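You operate a simulated robot arm through the tools that you are given. There is no shell and no other tool. Be economical: measure what you need, move in short steps, check, and stop when the job is done.

You run a simulated robot arm. Do the job below in one go: nothing can be reset, and whatever is moved stays where it is left.

## Task
Shut the kettle cupboard door.

It is judged by the outcome, as a careful person would: the job done as asked, and still so three seconds after it is handed in. It fails if anything else is knocked over, pushed out of place, dropped, spilled or broken.

## Robot
A 6-joint arm with a two-finger parallel gripper, fixed in place. Base frame: the origin is at the foot of the arm, x ahead of it, y to its left, z up. Readings come in m, degrees, newtons and seconds.
With the tool pointing down near the work surface it reaches from about 0.24 to 0.64 m from the base axis. Its first joint turns from -66.0 to 66.0 degrees. Payload 2.7 kg.
The TCP is the grasp point between the finger pads, 0.023 m short of the fingertips. In the tool frame z runs along the fingers and y along their closing line. The gripper opens to 0.094 m. The fingers are 0.038 m wide and 0.01 m thick; the gripper's body (0.054 by 0.096 m) begins 0.039 m behind the TCP.
Orientation is that of the tool frame in the base frame, as a unit quaternion [x, y, z, w]. With the fingers straight down and closing along the base's y, the tool's x points along the base's -x, its y along +y and its z along -z.

## Interface
- The arm moves only by the tool jog_arm. Its argument "series" is a list of rows, each a list of 7 numbers: the shift along the tool's x, y, z in m, then the turn, a rotation vector about the tool's x, y, z in rad, then the finger opening in m, from 0 to 0.094. In form: [[dx, dy, dz, rx, ry, rz, jaw], ...]. A call has 1 to 10 rows; each row is the pose to reach, as a shift and turn from the pose commanded when the call began, along the tool's axes at that moment. Each row takes 0.2 s and may step no farther than 0.05 m and 8.6 degrees from the row before; otherwise, or with a gripper value out of range, the whole call is refused. A pose out of reach is approached as far as the arm can. The call stops where the force on the tool passes 40 N (or 10 N more than at its start, if that is more) or the arm is blocked; 0.2 s more then pass. The fingers move at their own pace (about 0.045 m/s each) and stop on an object; they squeeze with about 34 N. The grip force told is the motor's: it shows also when the fingers shut on nothing. Time passes only in rows, and 0.2 s behind the last, so rows that repeat a pose let the fingers close. The reply holds the time, the measured pose of the TCP, the force on the tool along the base axes, the opening and the grip force, in the units named above and with some noise, and new pictures: "show" is both (left out), scene, wrist or none.
- Cameras (640 x 400 px; columns grow to the right, rows downward): "scene" is fixed at [0.0587, -0.4195, 1.4043]; the picture's right is [0.90, -0.43, 0.00], its down [-0.23, -0.49, -0.84] and it looks along [0.36, 0.76, -0.54] (base axes); focal length 310 px, centre (320, 200). "wrist" rides on the gripper at [-0.039, 0, -0.044] in the tool frame; the picture's right is [0.00, -1.00, 0.00], its down [0.97, 0.00, -0.24] and it looks along [0.24, 0.00, 0.97] (tool axes); focal length 218 px, centre (320, 200). There is no depth. A picture from a camera that has moved, and an enlarged one, comes with that camera's place and axes in the base frame and with its lens.
- inspect(camera, box): a new picture of the part [left, top, right, bottom] of that camera's present view, enlarged. No time passes.
- close_job(): hands the job in; it is judged then, once.

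Go step by step. Nothing tells you positions but the pictures and the camera data: compare them with the known pose of the tool, close in by small moves and look again before you grip or let go. The budget is 90 turns and 150 pictures, counting those below and the enlarged ones. Unless the task says otherwise, let go and move clear before handing in, and close with one line.

The tools are called after ">>>" by a JSON object that holds its "method" and its "body". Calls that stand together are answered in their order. jog_arm: Moves the arm, as the interface text tells. Its arguments: {"type":"object","properties":{"series":{"type":"array","items":{"type":"array","items":{"type":"number"}}},"show":{"type":"string","enum":["both","scene","wrist","none"]}},"required":["series"]} The other tools are called the same way: inspect (camera, box) takes an enlarged picture of a part of a camera's view; close_job () hands the job in.

At the start:

```text
clock: 0.0
tool_pos: [0.4687, 0.104, 1.0367]
ee_rot: [0.0, 1.0, 0.0, 0.0]
wrist_force: [-0.3, 0.8, 0.8]
opening: 0.0941
finger_force: 0.1
```

scene: 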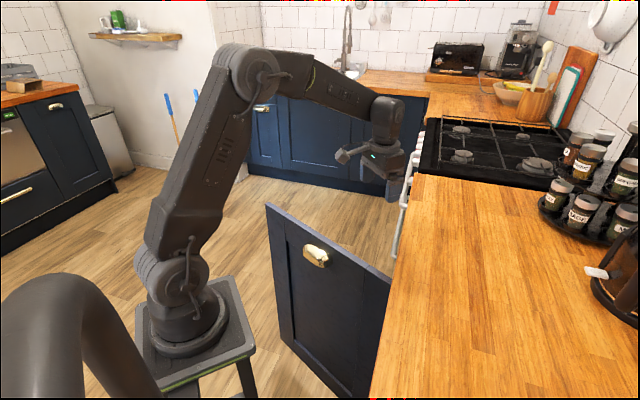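
wrist: 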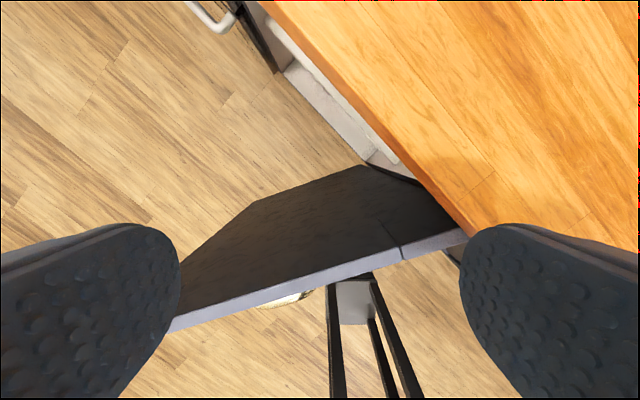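

The kettle cupboard door stands open, with its handle face toward the arm's base, and it is hinged near the counter edge. I'll enlarge both views to measure it.

>>> {"method": "inspect", "body": {"camera": "scene", "box": [240, 120, 440, 400]}}

>>> {"method": "inspect", "body": {"camera": "wrist", "box": [140, 100, 500, 400]}}

```text
1.43 times, centred on (340, 260) of scene
camera zoom: at [0.0587, -0.4195, 1.4043], right [0.9, -0.43, 0.0], down [-0.23, -0.49, -0.84], along [0.36, 0.76, -0.54], focal length 443 px, centre (291, 114)
```

zoom: 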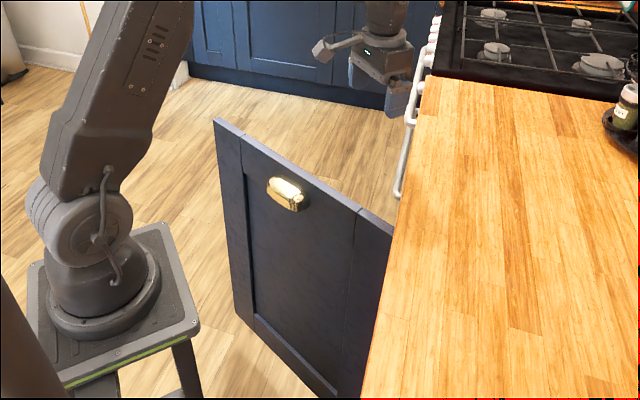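

```text
1.33 times, centred on (320, 250) of wrist
camera zoom: at [0.5081, 0.1054, 1.0797], right [0.0, -1.0, 0.0], down [-0.97, 0.0, 0.24], along [-0.24, 0.0, -0.97], focal length 291 px, centre (320, 133)
```

zoom: 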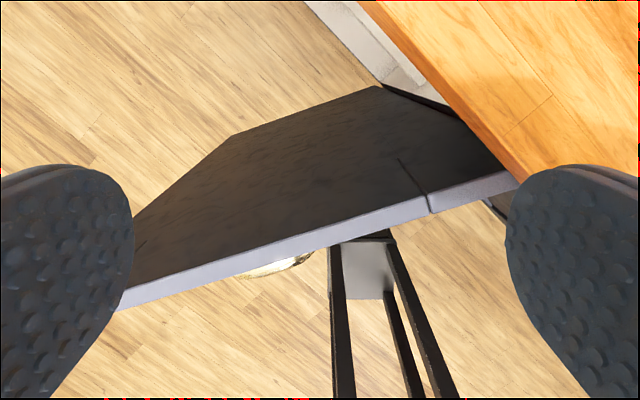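

The finger positions match the scene camera. By parallax the door top is at z≈0.87, running from the hinge near (0.41,-0.04) to the free edge near (0.26,0.39), with the handle at mid-width. I'll close the fingers and move, staying high, to the front (base) side of the door near its free edge, then look again.

>>> {"method": "jog_arm", "body": {"series": [[0.04, 0.025, 0, 0, 0, 0, 0], [0.08, 0.05, 0, 0, 0, 0, 0], [0.12, 0.075, 0, 0, 0, 0, 0], [0.16, 0.1, 0, 0, 0, 0, 0], [0.2, 0.125, 0, 0, 0, 0, 0], [0.225, 0.145, 0, 0, 0, 0, 0], [0.225, 0.145, 0, 0, 0, 0, 0]]}}

```text
clock: 1.6
tool_pos: [0.2434, 0.2492, 1.0352]
ee_rot: [0.0, 1.0, 0.001, 0.0]
wrist_force: [-0.8, -0.1, 0.2]
opening: 0.0001
finger_force: 33.3
camera wrist: at [0.281, 0.2504, 1.0793], right [0.0, -1.0, 0.0], down [-0.97, 0.0, 0.24], along [-0.24, 0.0, -0.97], focal length 218 px, centre (320, 200)
```

scene: 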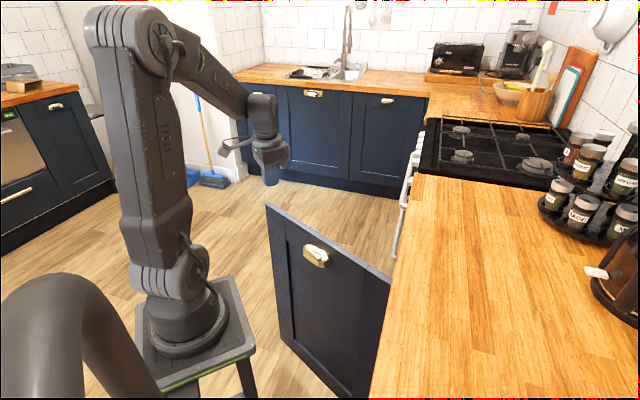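
wrist: 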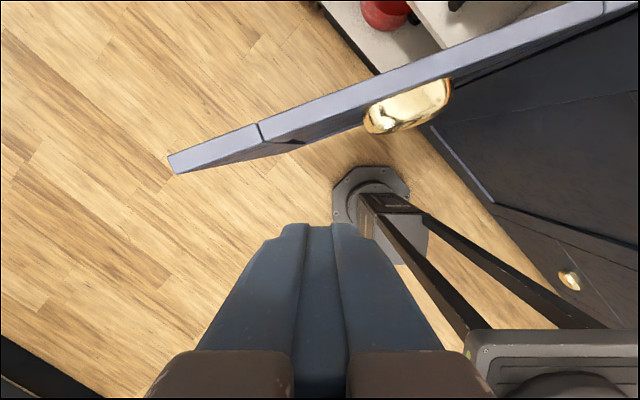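

The door's free top corner re-measures at about (0.253,0.393,0.865), which agrees with the first estimate. The closed fingers are about 4 cm in front of the door face, past the handle, so I'll go straight down until the fingertips are below the door's top edge.

>>> {"method": "jog_arm", "body": {"series": [[0, 0, 0.04, 0, 0, 0, 0], [0, 0, 0.08, 0, 0, 0, 0], [0, 0, 0.12, 0, 0, 0, 0], [0, 0, 0.15, 0, 0, 0, 0], [0, 0, 0.185, 0, 0, 0, 0], [0, 0, 0.185, 0, 0, 0, 0]]}}

```text
clock: 3.0
tool_pos: [0.2447, 0.2488, 0.8513]
ee_rot: [0.0, 1.0, 0.001, 0.0]
wrist_force: [0.2, -0.1, 0.9]
opening: 0.0002
finger_force: 34.2
camera wrist: at [0.2839, 0.2504, 0.8952], right [0.0, -1.0, 0.0], down [-0.97, 0.0, 0.24], along [-0.24, 0.0, -0.97], focal length 218 px, centre (320, 200)
```

scene: 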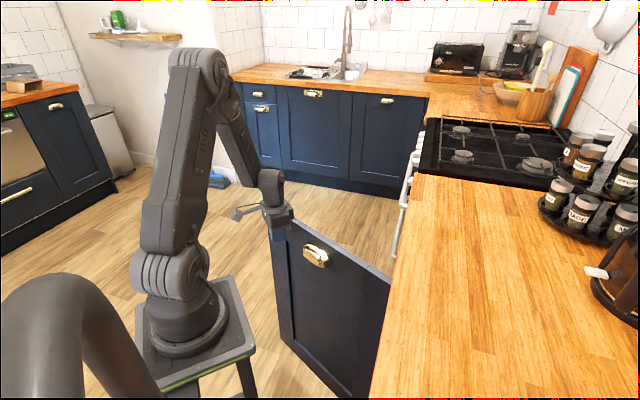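
wrist: 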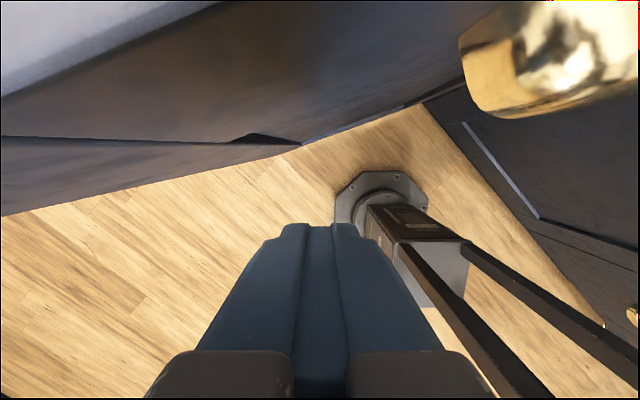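

The tool is down beside the door. I'll check in close-up that the fingers are on the front side.

>>> {"method": "inspect", "body": {"camera": "scene", "box": [220, 150, 380, 250]}}

```text
4.00 times, centred on (300, 200) of scene
camera zoom: at [0.0587, -0.4195, 1.4043], right [0.9, -0.43, 0.0], down [-0.23, -0.49, -0.84], along [0.36, 0.76, -0.54], focal length 1239 px, centre (400, 200)
```

zoom: 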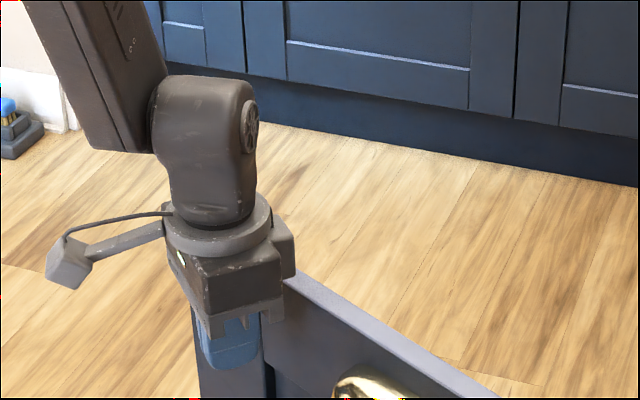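

The fingers are in front of the door face and clear of the handle. I'll start pushing along an arc about the hinge.

>>> {"method": "jog_arm", "body": {"series": [[-0.02, 0.01, 0, 0, 0, 0, 0], [-0.0414, 0.0197, 0, 0, 0, 0, 0], [-0.0635, 0.0278, 0, 0, 0, 0, 0], [-0.086, 0.0342, 0, 0, 0, 0, 0], [-0.109, 0.0391, 0, 0, 0, 0, 0]]}}

```text
clock: 4.2
tool_pos: [0.354, 0.2883, 0.8505]
ee_rot: [0.0, 1.0, 0.001, 0.0]
wrist_force: [0.3, 0.4, 0.8]
opening: 0.0
finger_force: 33.5
camera wrist: at [0.3924, 0.2891, 0.8951], right [0.0, -1.0, 0.0], down [-0.97, 0.0, 0.24], along [-0.24, 0.0, -0.97], focal length 218 px, centre (320, 200)
```

scene: 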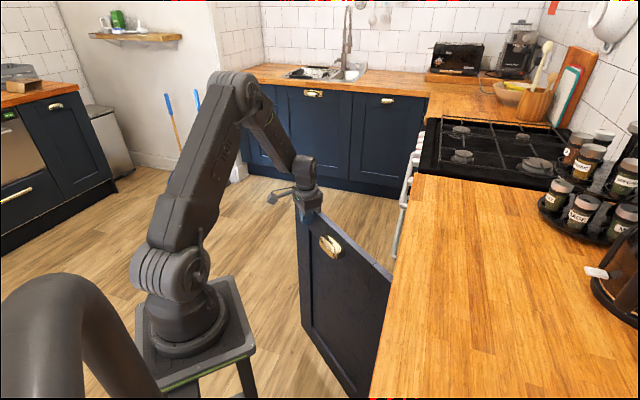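
wrist: 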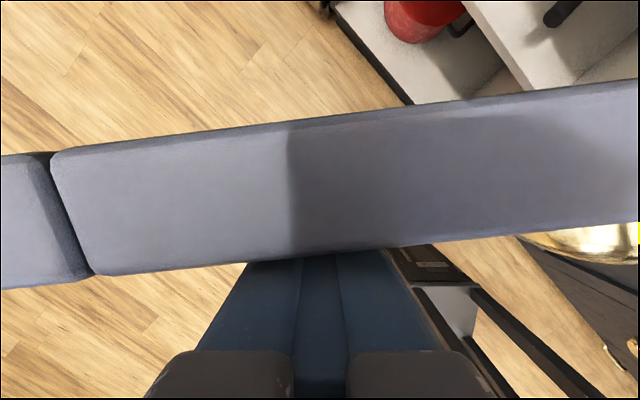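

The door swings freely with almost no force. I'll continue along the arc and turn the hand with the door.

>>> {"method": "jog_arm", "body": {"series": [[-0.0232, 0.0033, 0, 0, 0, 0, 0], [-0.0466, 0.0049, 0, 0, 0, 0.05, 0], [-0.07, 0.0049, 0, 0, 0, 0.1, 0], [-0.0934, 0.0033, 0, 0, 0, 0.16, 0], [-0.1166, 0.0, 0, 0, 0, 0.22, 0], [-0.1396, -0.0049, 0, 0, 0, 0.29, 0], [-0.1621, -0.0113, 0, 0, 0, 0.36, 0]]}}

```text
clock: 5.8
tool_pos: [0.5159, 0.2763, 0.8514]
ee_rot: [0.179, 0.984, 0.0, 0.001]
wrist_force: [-0.5, 0.1, 0.4]
opening: 0.0001
finger_force: 33.9
camera wrist: at [0.5529, 0.2637, 0.8951], right [-0.35, -0.94, 0.0], down [-0.91, 0.34, 0.24], along [-0.22, 0.08, -0.97], focal length 218 px, centre (320, 200)
```

scene: 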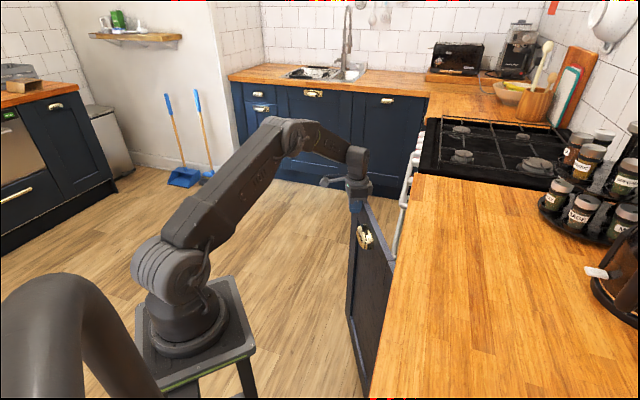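
wrist: 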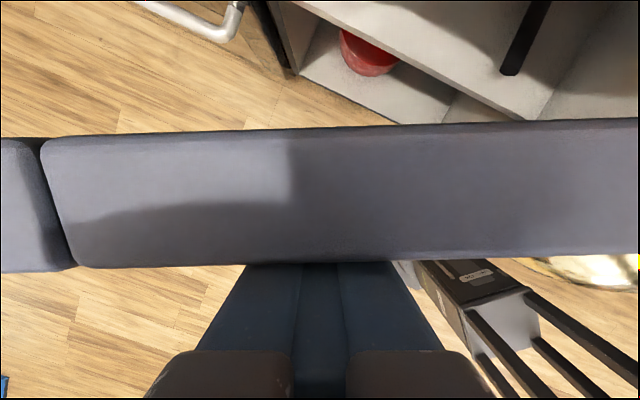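

The door is now about 20-25° from shut. I'll continue with smaller steps, drawing slightly inward to stay within reach.

>>> {"method": "jog_arm", "body": {"series": [[-0.0233, -0.0058, 0, 0, 0, 0.07, 0], [-0.0456, -0.0151, 0, 0, 0, 0.14, 0], [-0.0667, -0.0249, 0, 0, 0, 0.21, 0], [-0.0818, -0.0329, 0, 0, 0, 0.26, 0]]}}

```text
clock: 6.8
tool_pos: [0.5833, 0.216, 0.8519]
ee_rot: [0.306, 0.952, 0.0, 0.0]
wrist_force: [-1.0, -0.7, 0.5]
opening: 0.0
finger_force: 34.2
camera wrist: at [0.613, 0.1947, 0.895], right [-0.58, -0.81, 0.0], down [-0.79, 0.57, 0.24], along [-0.2, 0.14, -0.97], focal length 218 px, centre (320, 200)
```

scene: 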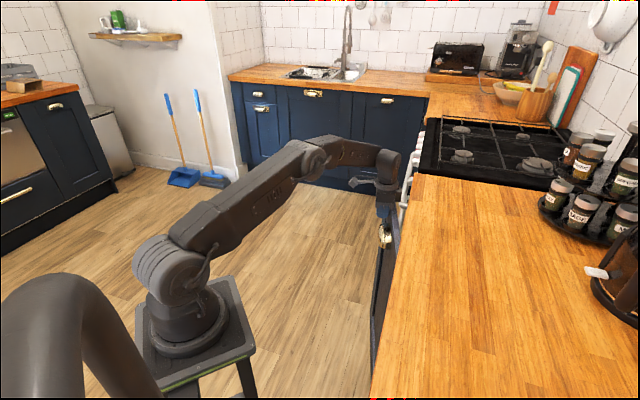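
wrist: 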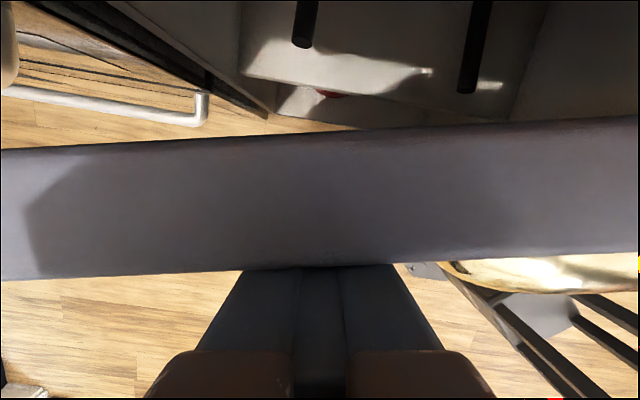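

The door has roughly 7° left. To keep the gripper body from meeting the counter edge, I'll back off slightly, tilt the fingertips toward the door and lower a little.

>>> {"method": "jog_arm", "body": {"series": [[0.02, 0, 0, 0, 0, 0, 0], [0.03, 0, 0.005, 0, -0.13, 0, 0], [0.03, 0, 0.01, 0, -0.26, 0, 0], [0.03, 0, 0.015, 0, -0.39, 0, 0], [0.03, 0, 0.02, 0, -0.52, 0, 0], [0.03, 0, 0.02, 0, -0.63, 0, 0], [0.03, 0, 0.02, 0, -0.63, 0, 0]]}}

```text
clock: 8.4
tool_pos: [0.556, 0.2349, 0.8322]
ee_rot: [0.29, 0.906, -0.095, 0.295]
wrist_force: [0.3, 0.3, 0.0]
opening: 0.0
finger_force: 33.6
camera wrist: at [0.5601, 0.2331, 0.889], right [-0.58, -0.81, 0.0], down [-0.75, 0.54, -0.38], along [0.31, -0.22, -0.93], focal length 218 px, centre (320, 200)
```

scene: 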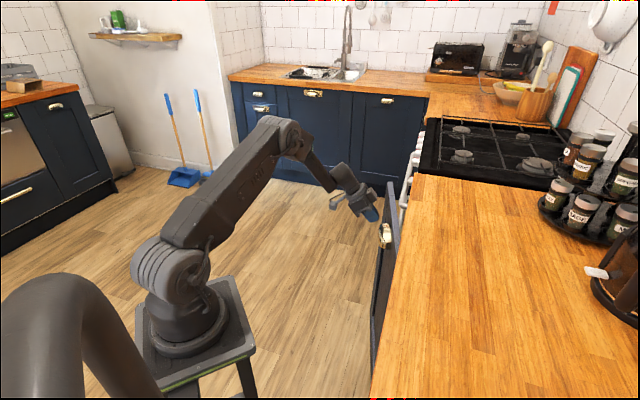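
wrist: 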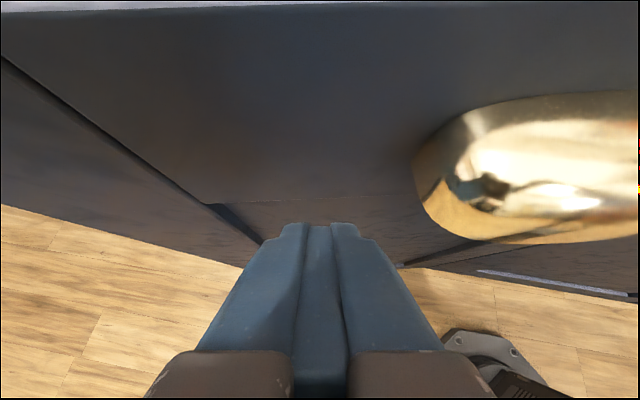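

The fingertips now point at the door face, clear of the handle. I'll push along the closed door's normal.

>>> {"method": "jog_arm", "body": {"series": [[-0.016, -0.001, 0.0116, 0, 0, 0, 0], [-0.028, -0.002, 0.0203, 0, 0, 0, 0], [-0.036, -0.003, 0.0261, 0, 0, 0, 0], [-0.042, -0.003, 0.0305, 0, 0, 0, 0], [-0.047, -0.0035, 0.034, 0, 0, 0, 0]]}}

```text
clock: 9.6
tool_pos: [0.6021, 0.199, 0.8318]
ee_rot: [0.29, 0.906, -0.095, 0.295]
wrist_force: [-1.3, 1.2, -0.1]
opening: 0.0001
finger_force: 34.0
camera wrist: at [0.6056, 0.196, 0.8891], right [-0.58, -0.81, 0.0], down [-0.75, 0.54, -0.38], along [0.31, -0.22, -0.93], focal length 218 px, centre (320, 200)
```

scene: 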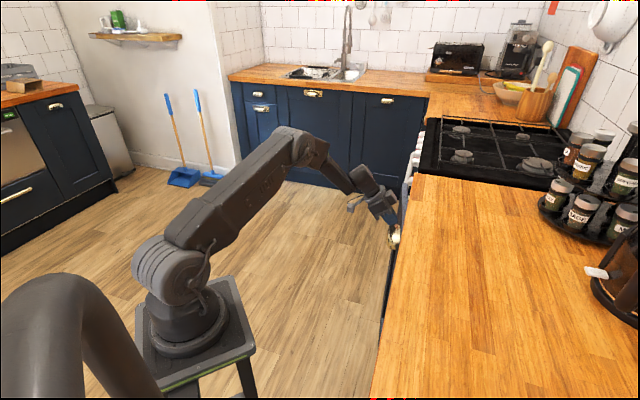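
wrist: 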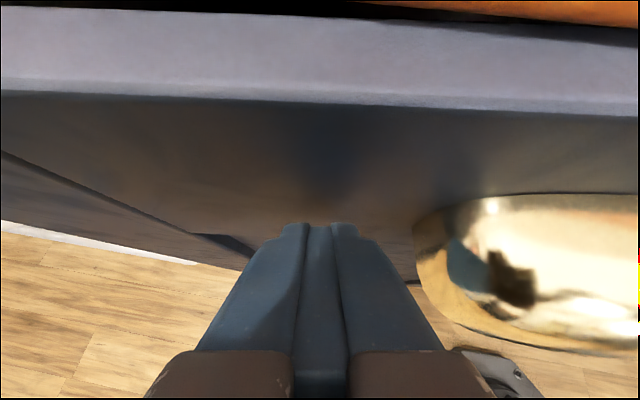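

The door is nearly in and the counter edge shows just behind its top. I'll push on gently until it stops.

>>> {"method": "jog_arm", "body": {"series": [[-0.005, -0.0005, 0.0036, 0, 0, 0, 0], [-0.01, -0.001, 0.0072, 0, 0, 0, 0], [-0.014, -0.0015, 0.0102, 0, 0, 0, 0], [-0.018, -0.002, 0.0131, 0, 0, 0, 0]]}}

```text
clock: 10.6
tool_pos: [0.6195, 0.1835, 0.8319]
ee_rot: [0.291, 0.905, -0.095, 0.295]
wrist_force: [-2.3, 2.6, -0.7]
opening: 0.0
finger_force: 34.0
camera wrist: at [0.6225, 0.1815, 0.8891], right [-0.58, -0.81, 0.0], down [-0.75, 0.54, -0.38], along [0.31, -0.22, -0.93], focal length 218 px, centre (320, 200)
```

scene: 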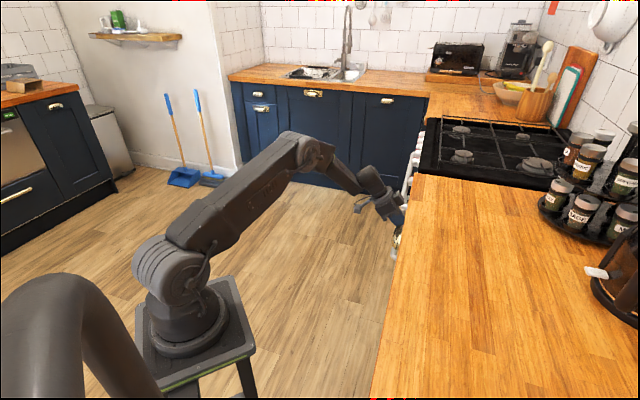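
wrist: 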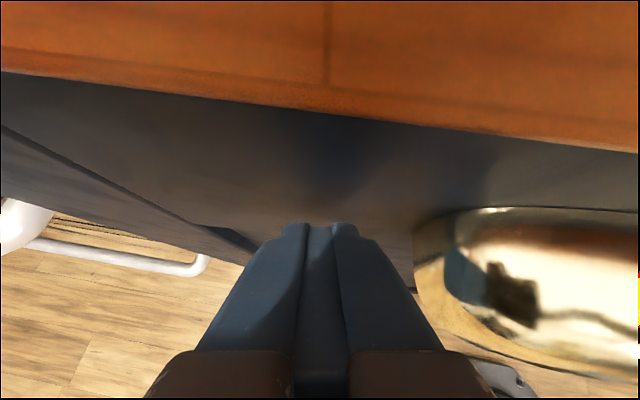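

The door top is now under the counter's overhang and the push force is still only about 3 N. I'll continue in small steps.

>>> {"method": "jog_arm", "body": {"series": [[-0.003, -0.0005, 0.0022, 0, 0, 0, 0], [-0.006, -0.001, 0.0044, 0, 0, 0, 0], [-0.009, -0.0015, 0.0065, 0, 0, 0, 0], [-0.012, -0.002, 0.0087, 0, 0, 0, 0], [-0.015, -0.0025, 0.0109, 0, 0, 0, 0]]}}

```text
clock: 11.6
tool_pos: [0.625, 0.1797, 0.8303]
ee_rot: [0.29, 0.906, -0.095, 0.294]
wrist_force: [-5.3, 3.7, 1.3]
opening: 0.0
finger_force: 33.8
stopped in row 4: the force on the tool passed its limit (the readings are from after the stop); the commanded pose is now the measured one
camera wrist: at [0.6295, 0.1767, 0.8884], right [-0.58, -0.81, 0.0], down [-0.76, 0.54, -0.38], along [0.3, -0.22, -0.93], focal length 218 px, centre (320, 200)
```

scene: 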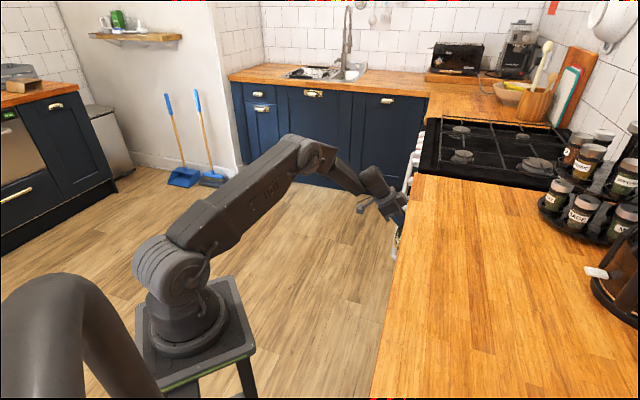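
wrist: 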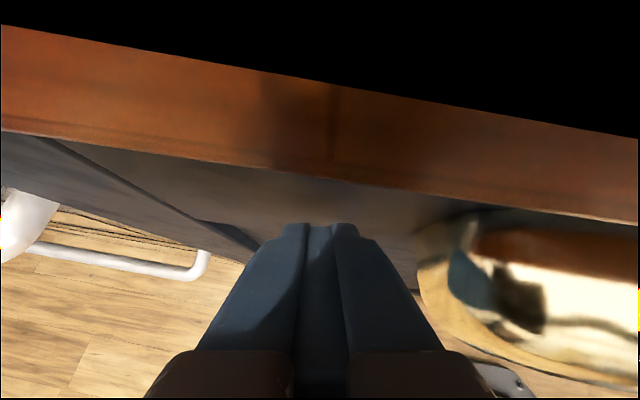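

The push hit a firm stop, but that could be the door closed or the gripper meeting the counter. I'll back straight out and look.

>>> {"method": "jog_arm", "body": {"series": [[0.03, 0, -0.022, 0, 0, 0, 0], [0.06, 0.0, -0.044, 0, 0, 0, 0], [0.09, 0.0, -0.066, 0, 0, 0, 0], [0.11, 0.0, -0.08, 0, 0, 0, 0], [0.11, 0.0, -0.08, 0, 0, 0, 0]]}}

```text
clock: 12.8
tool_pos: [0.5137, 0.2563, 0.8307]
ee_rot: [0.29, 0.906, -0.095, 0.293]
wrist_force: [0.8, 0.1, -0.7]
opening: 0.0001
finger_force: 33.8
camera wrist: at [0.5187, 0.255, 0.8887], right [-0.58, -0.81, 0.0], down [-0.75, 0.54, -0.38], along [0.3, -0.22, -0.93], focal length 218 px, centre (320, 200)
```

scene: 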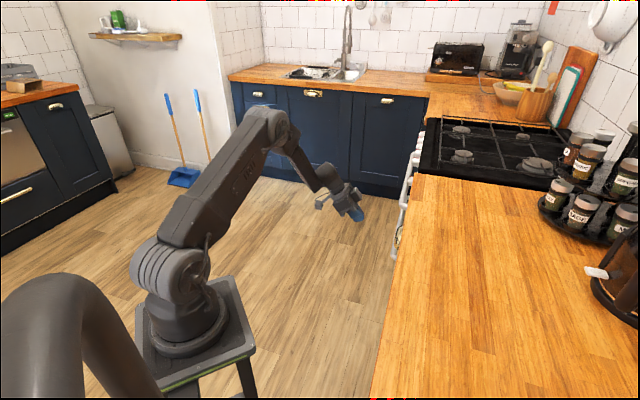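
wrist: 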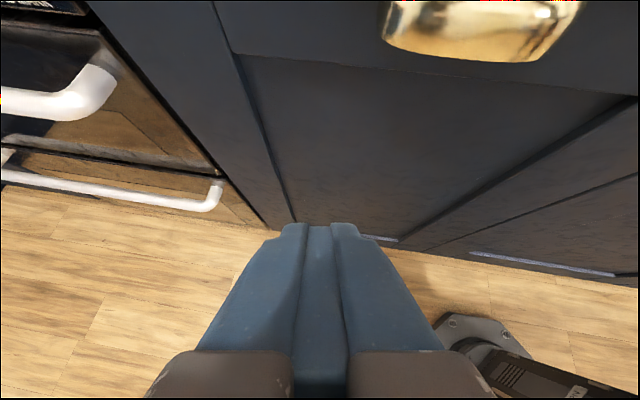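

The door looks nearly flush. I'll tilt the hand up to look along its edges beside the oven and under the counter.

>>> {"method": "jog_arm", "body": {"series": [[0.002, 0, -0.014, 0, -0.13, 0, 0], [0.004, 0, -0.028, 0, -0.26, 0, 0], [0.006, 0, -0.042, 0, -0.39, 0, 0], [0.008, 0, -0.056, 0, -0.5, 0, 0], [0.008, 0, -0.056, 0, -0.5, 0, 0]]}}

```text
clock: 13.9
tool_pos: [0.4826, 0.2794, 0.8707]
ee_rot: [0.259, 0.804, -0.165, 0.509]
wrist_force: [-0.1, -0.3, 0.4]
opening: 0.0002
finger_force: 34.3
camera wrist: at [0.4636, 0.2942, 0.9244], right [-0.58, -0.81, 0.0], down [-0.52, 0.37, -0.77], along [0.63, -0.45, -0.63], focal length 218 px, centre (320, 200)
```

scene: 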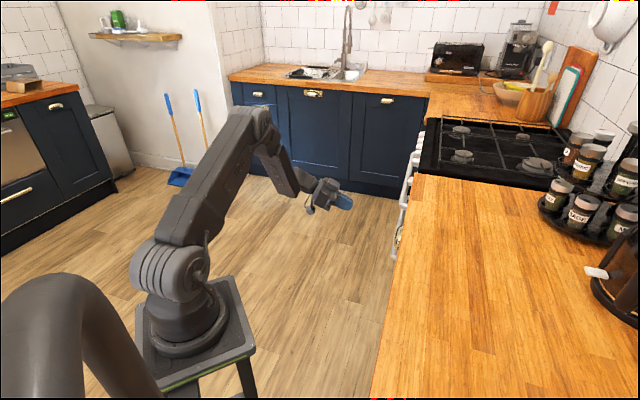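
wrist: 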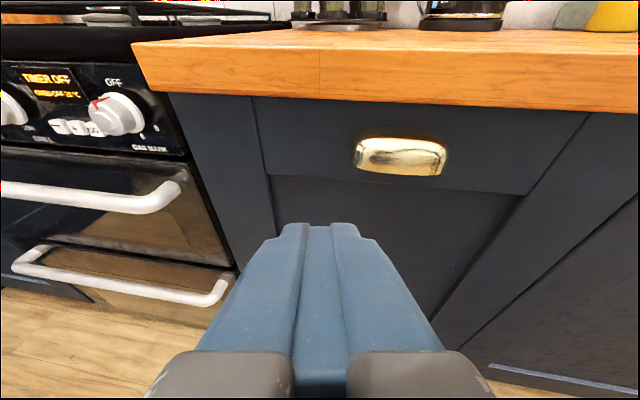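

>>> {"method": "inspect", "body": {"camera": "wrist", "box": [140, 60, 300, 160]}}

>>> {"method": "inspect", "body": {"camera": "wrist", "box": [420, 80, 640, 400]}}

>>> {"method": "inspect", "body": {"camera": "scene", "box": [350, 200, 450, 300]}}

```text
4.00 times, centred on (220, 110) of wrist
camera zoom: at [0.4636, 0.2942, 0.9244], right [-0.58, -0.81, 0.0], down [-0.52, 0.37, -0.77], along [0.63, -0.45, -0.63], focal length 873 px, centre (720, 560)
```

zoom: 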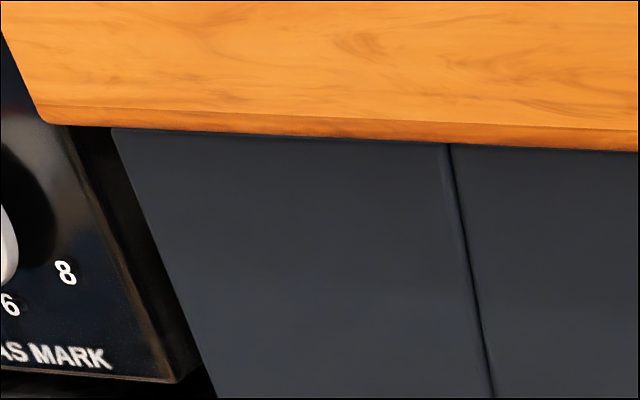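

```text
1.25 times, centred on (530, 240) of wrist
camera zoom: at [0.4636, 0.2942, 0.9244], right [-0.58, -0.81, 0.0], down [-0.52, 0.37, -0.77], along [0.63, -0.45, -0.63], focal length 273 px, centre (58, 150)
```

zoom: 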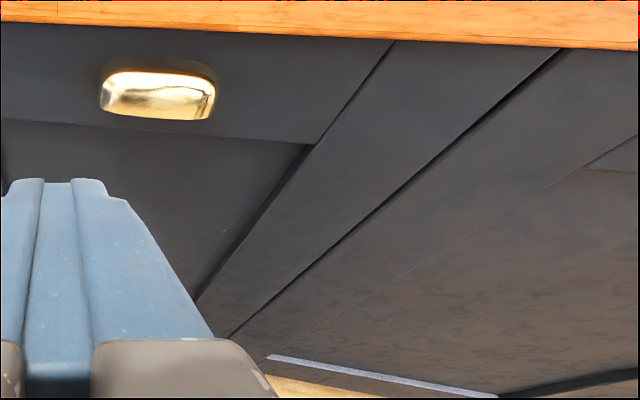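

```text
4.00 times, centred on (400, 250) of scene
camera zoom: at [0.0587, -0.4195, 1.4043], right [0.9, -0.43, 0.0], down [-0.23, -0.49, -0.84], along [0.36, 0.76, -0.54], focal length 1239 px, centre (0, 0)
```

zoom: 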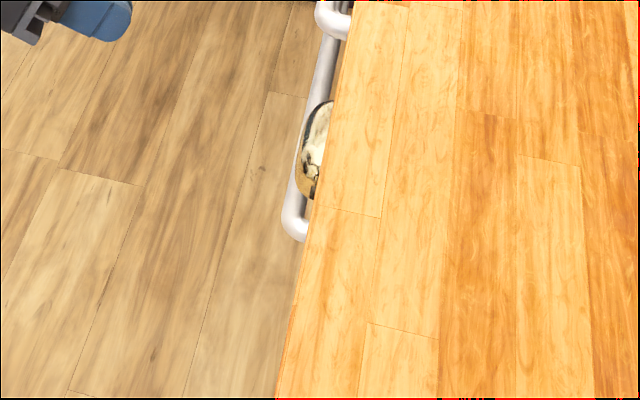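

The door looks shut, but I can't rule out the earlier stop being the gripper body on the counter edge. I'll push once more with the hand lower and nearly horizontal, so only the fingertips can touch.

>>> {"method": "jog_arm", "body": {"series": [[0.0053, 0.01, 0.0356, 0, 0, 0, 0], [0.0105, 0.022, 0.0713, 0, 0, 0, 0], [0.0122, 0.022, 0.1053, 0, 0, 0, 0], [-0.0006, 0.022, 0.1324, 0, 0, 0, 0], [-0.0113, 0.022, 0.155, 0, 0, 0, 0], [-0.0169, 0.022, 0.1667, 0, 0, 0, 0], [-0.0198, 0.022, 0.1731, 0, 0, 0, 0], [-0.0224, 0.022, 0.1785, 0, 0, 0, 0], [-0.0245, 0.022, 0.183, 0, 0, 0, 0]]}}

```text
clock: 15.9
tool_pos: [0.6377, 0.1954, 0.8154]
ee_rot: [0.258, 0.805, -0.164, 0.508]
wrist_force: [-0.1, -0.6, 0.1]
opening: 0.0
finger_force: 34.0
camera wrist: at [0.6193, 0.2099, 0.8683], right [-0.58, -0.81, 0.0], down [-0.52, 0.37, -0.77], along [0.63, -0.45, -0.63], focal length 218 px, centre (320, 200)
```

scene: 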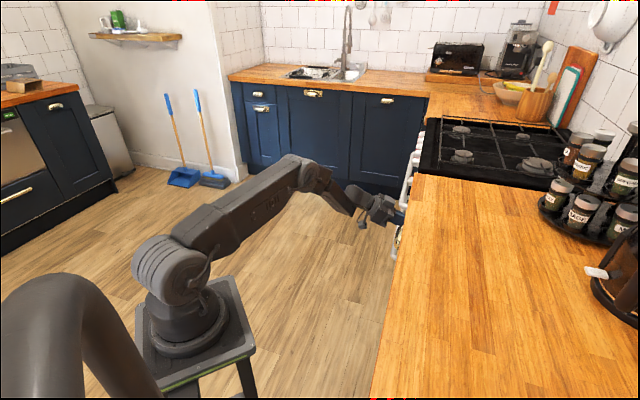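
wrist: 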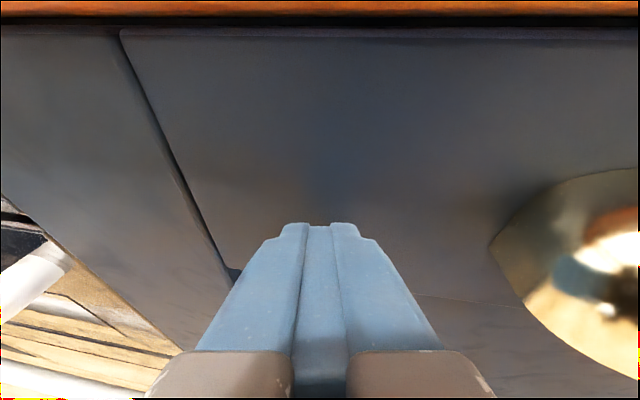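

The hand is beneath the counter lip and close to the door face with no force yet. I'll press forward gently until contact.

>>> {"method": "jog_arm", "body": {"series": [[-0.0021, 0, 0.0045, 0, 0, 0, 0], [-0.0043, 0, 0.009, 0, 0, 0, 0], [-0.0064, 0, 0.0136, 0, 0, 0, 0], [-0.0085, 0, 0.0181, 0, 0, 0, 0], [-0.0107, 0, 0.0226, 0, 0, 0, 0], [-0.0128, 0, 0.0271, 0, 0, 0, 0]]}}

```text
clock: 16.6
tool_pos: [0.6438, 0.192, 0.814]
ee_rot: [0.257, 0.805, -0.165, 0.509]
wrist_force: [-10.2, 2.7, 3.1]
opening: 0.0
finger_force: 33.8
stopped in row 3: the force on the tool passed its limit (the readings are from after the stop); the commanded pose is now the measured one
camera wrist: at [0.6257, 0.2065, 0.8678], right [-0.58, -0.81, 0.0], down [-0.52, 0.36, -0.78], along [0.63, -0.45, -0.63], focal length 218 px, centre (320, 200)
```

scene: 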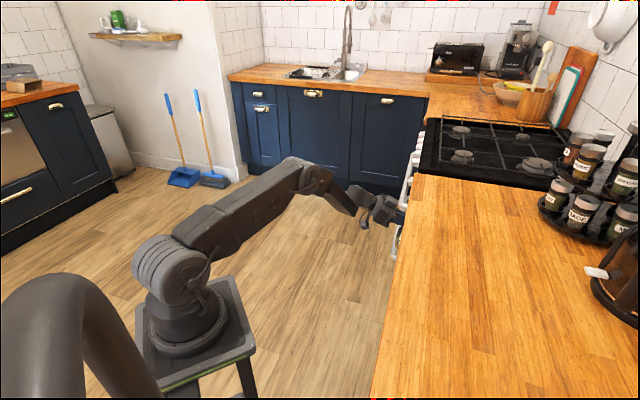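
wrist: 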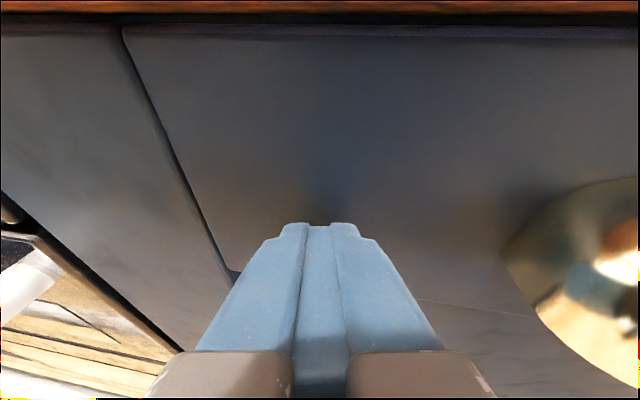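

The fingertips alone met a hard stop on the door face, and the door's top line runs parallel to the counter lip. I'll back off and check that it stays shut.

>>> {"method": "jog_arm", "body": {"series": [[0.017, 0, -0.036, 0, 0, 0, 0], [0.034, 0, -0.072, 0, 0, 0, 0], [0.047, 0, -0.1, 0, 0, 0, 0], [0.06, 0, -0.127, 0, 0, 0, 0], [0.06, 0, -0.127, 0, 0, 0, 0], [0.06, 0, -0.127, 0, 0, 0, 0], [0.06, 0, -0.127, 0, 0, 0, 0], [0.06, 0, -0.127, 0, 0, 0, 0]]}}

```text
clock: 18.4
tool_pos: [0.5319, 0.2721, 0.8141]
ee_rot: [0.258, 0.805, -0.166, 0.509]
wrist_force: [0.2, 0.8, -0.2]
opening: 0.0
finger_force: 34.3
camera wrist: at [0.5128, 0.2871, 0.8671], right [-0.58, -0.81, 0.0], down [-0.52, 0.37, -0.77], along [0.63, -0.45, -0.63], focal length 218 px, centre (320, 200)
```

scene: 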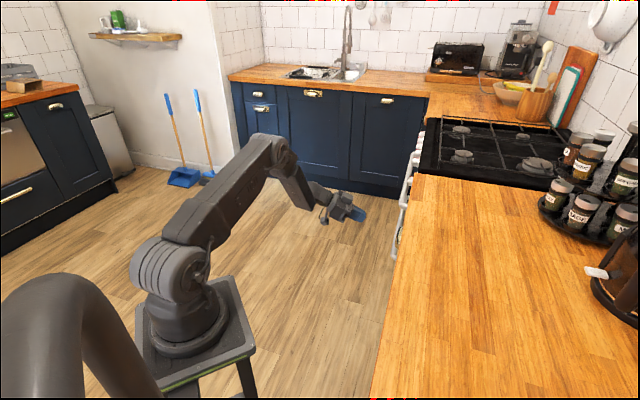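
wrist: 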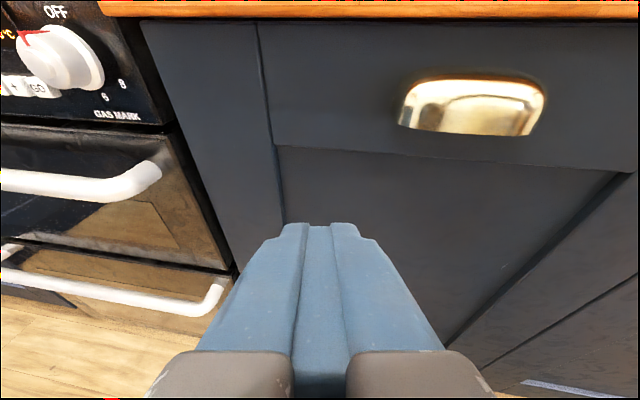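

>>> {"method": "inspect", "body": {"camera": "scene", "box": [350, 200, 450, 300]}}

>>> {"method": "inspect", "body": {"camera": "wrist", "box": [100, 0, 640, 200]}}

```text
4.00 times, centred on (400, 250) of scene
camera zoom: at [0.0587, -0.4195, 1.4043], right [0.9, -0.43, 0.0], down [-0.23, -0.49, -0.84], along [0.36, 0.76, -0.54], focal length 1239 px, centre (0, 0)
```

zoom: 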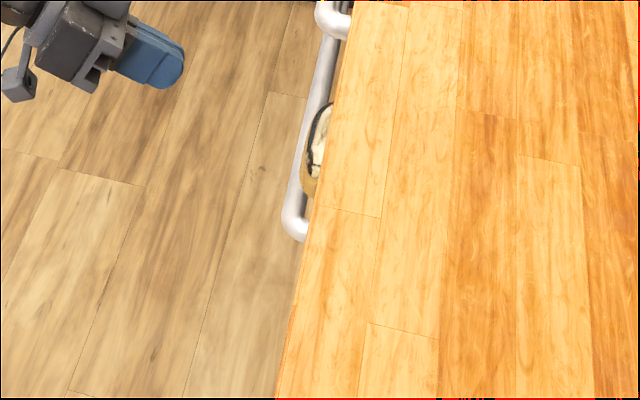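

```text
1.19 times, centred on (370, 100) of wrist
camera zoom: at [0.5128, 0.2871, 0.8671], right [-0.58, -0.81, 0.0], down [-0.52, 0.37, -0.77], along [0.63, -0.45, -0.63], focal length 259 px, centre (261, 318)
```

zoom: 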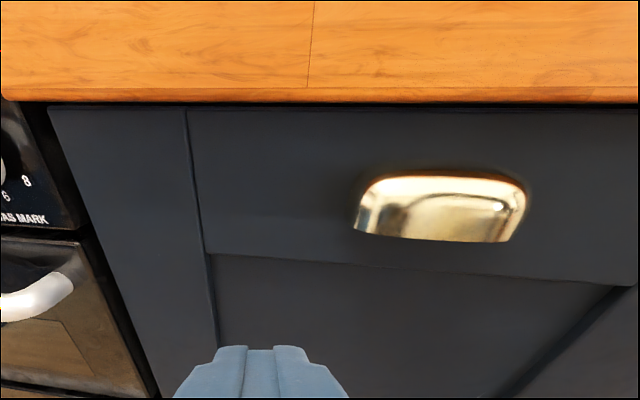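

The second push seated the door: its panel line now measures about 44.6°, against 44.5–46° for the counter edge. It stayed put after I backed off, nothing else was touched, and the hand is clear, so I'm handing in.

>>> {"method": "close_job", "body": {}}

```text
The job is handed in.
```

The kettle cupboard door is shut against its stop, and the arm is backed clear of it.
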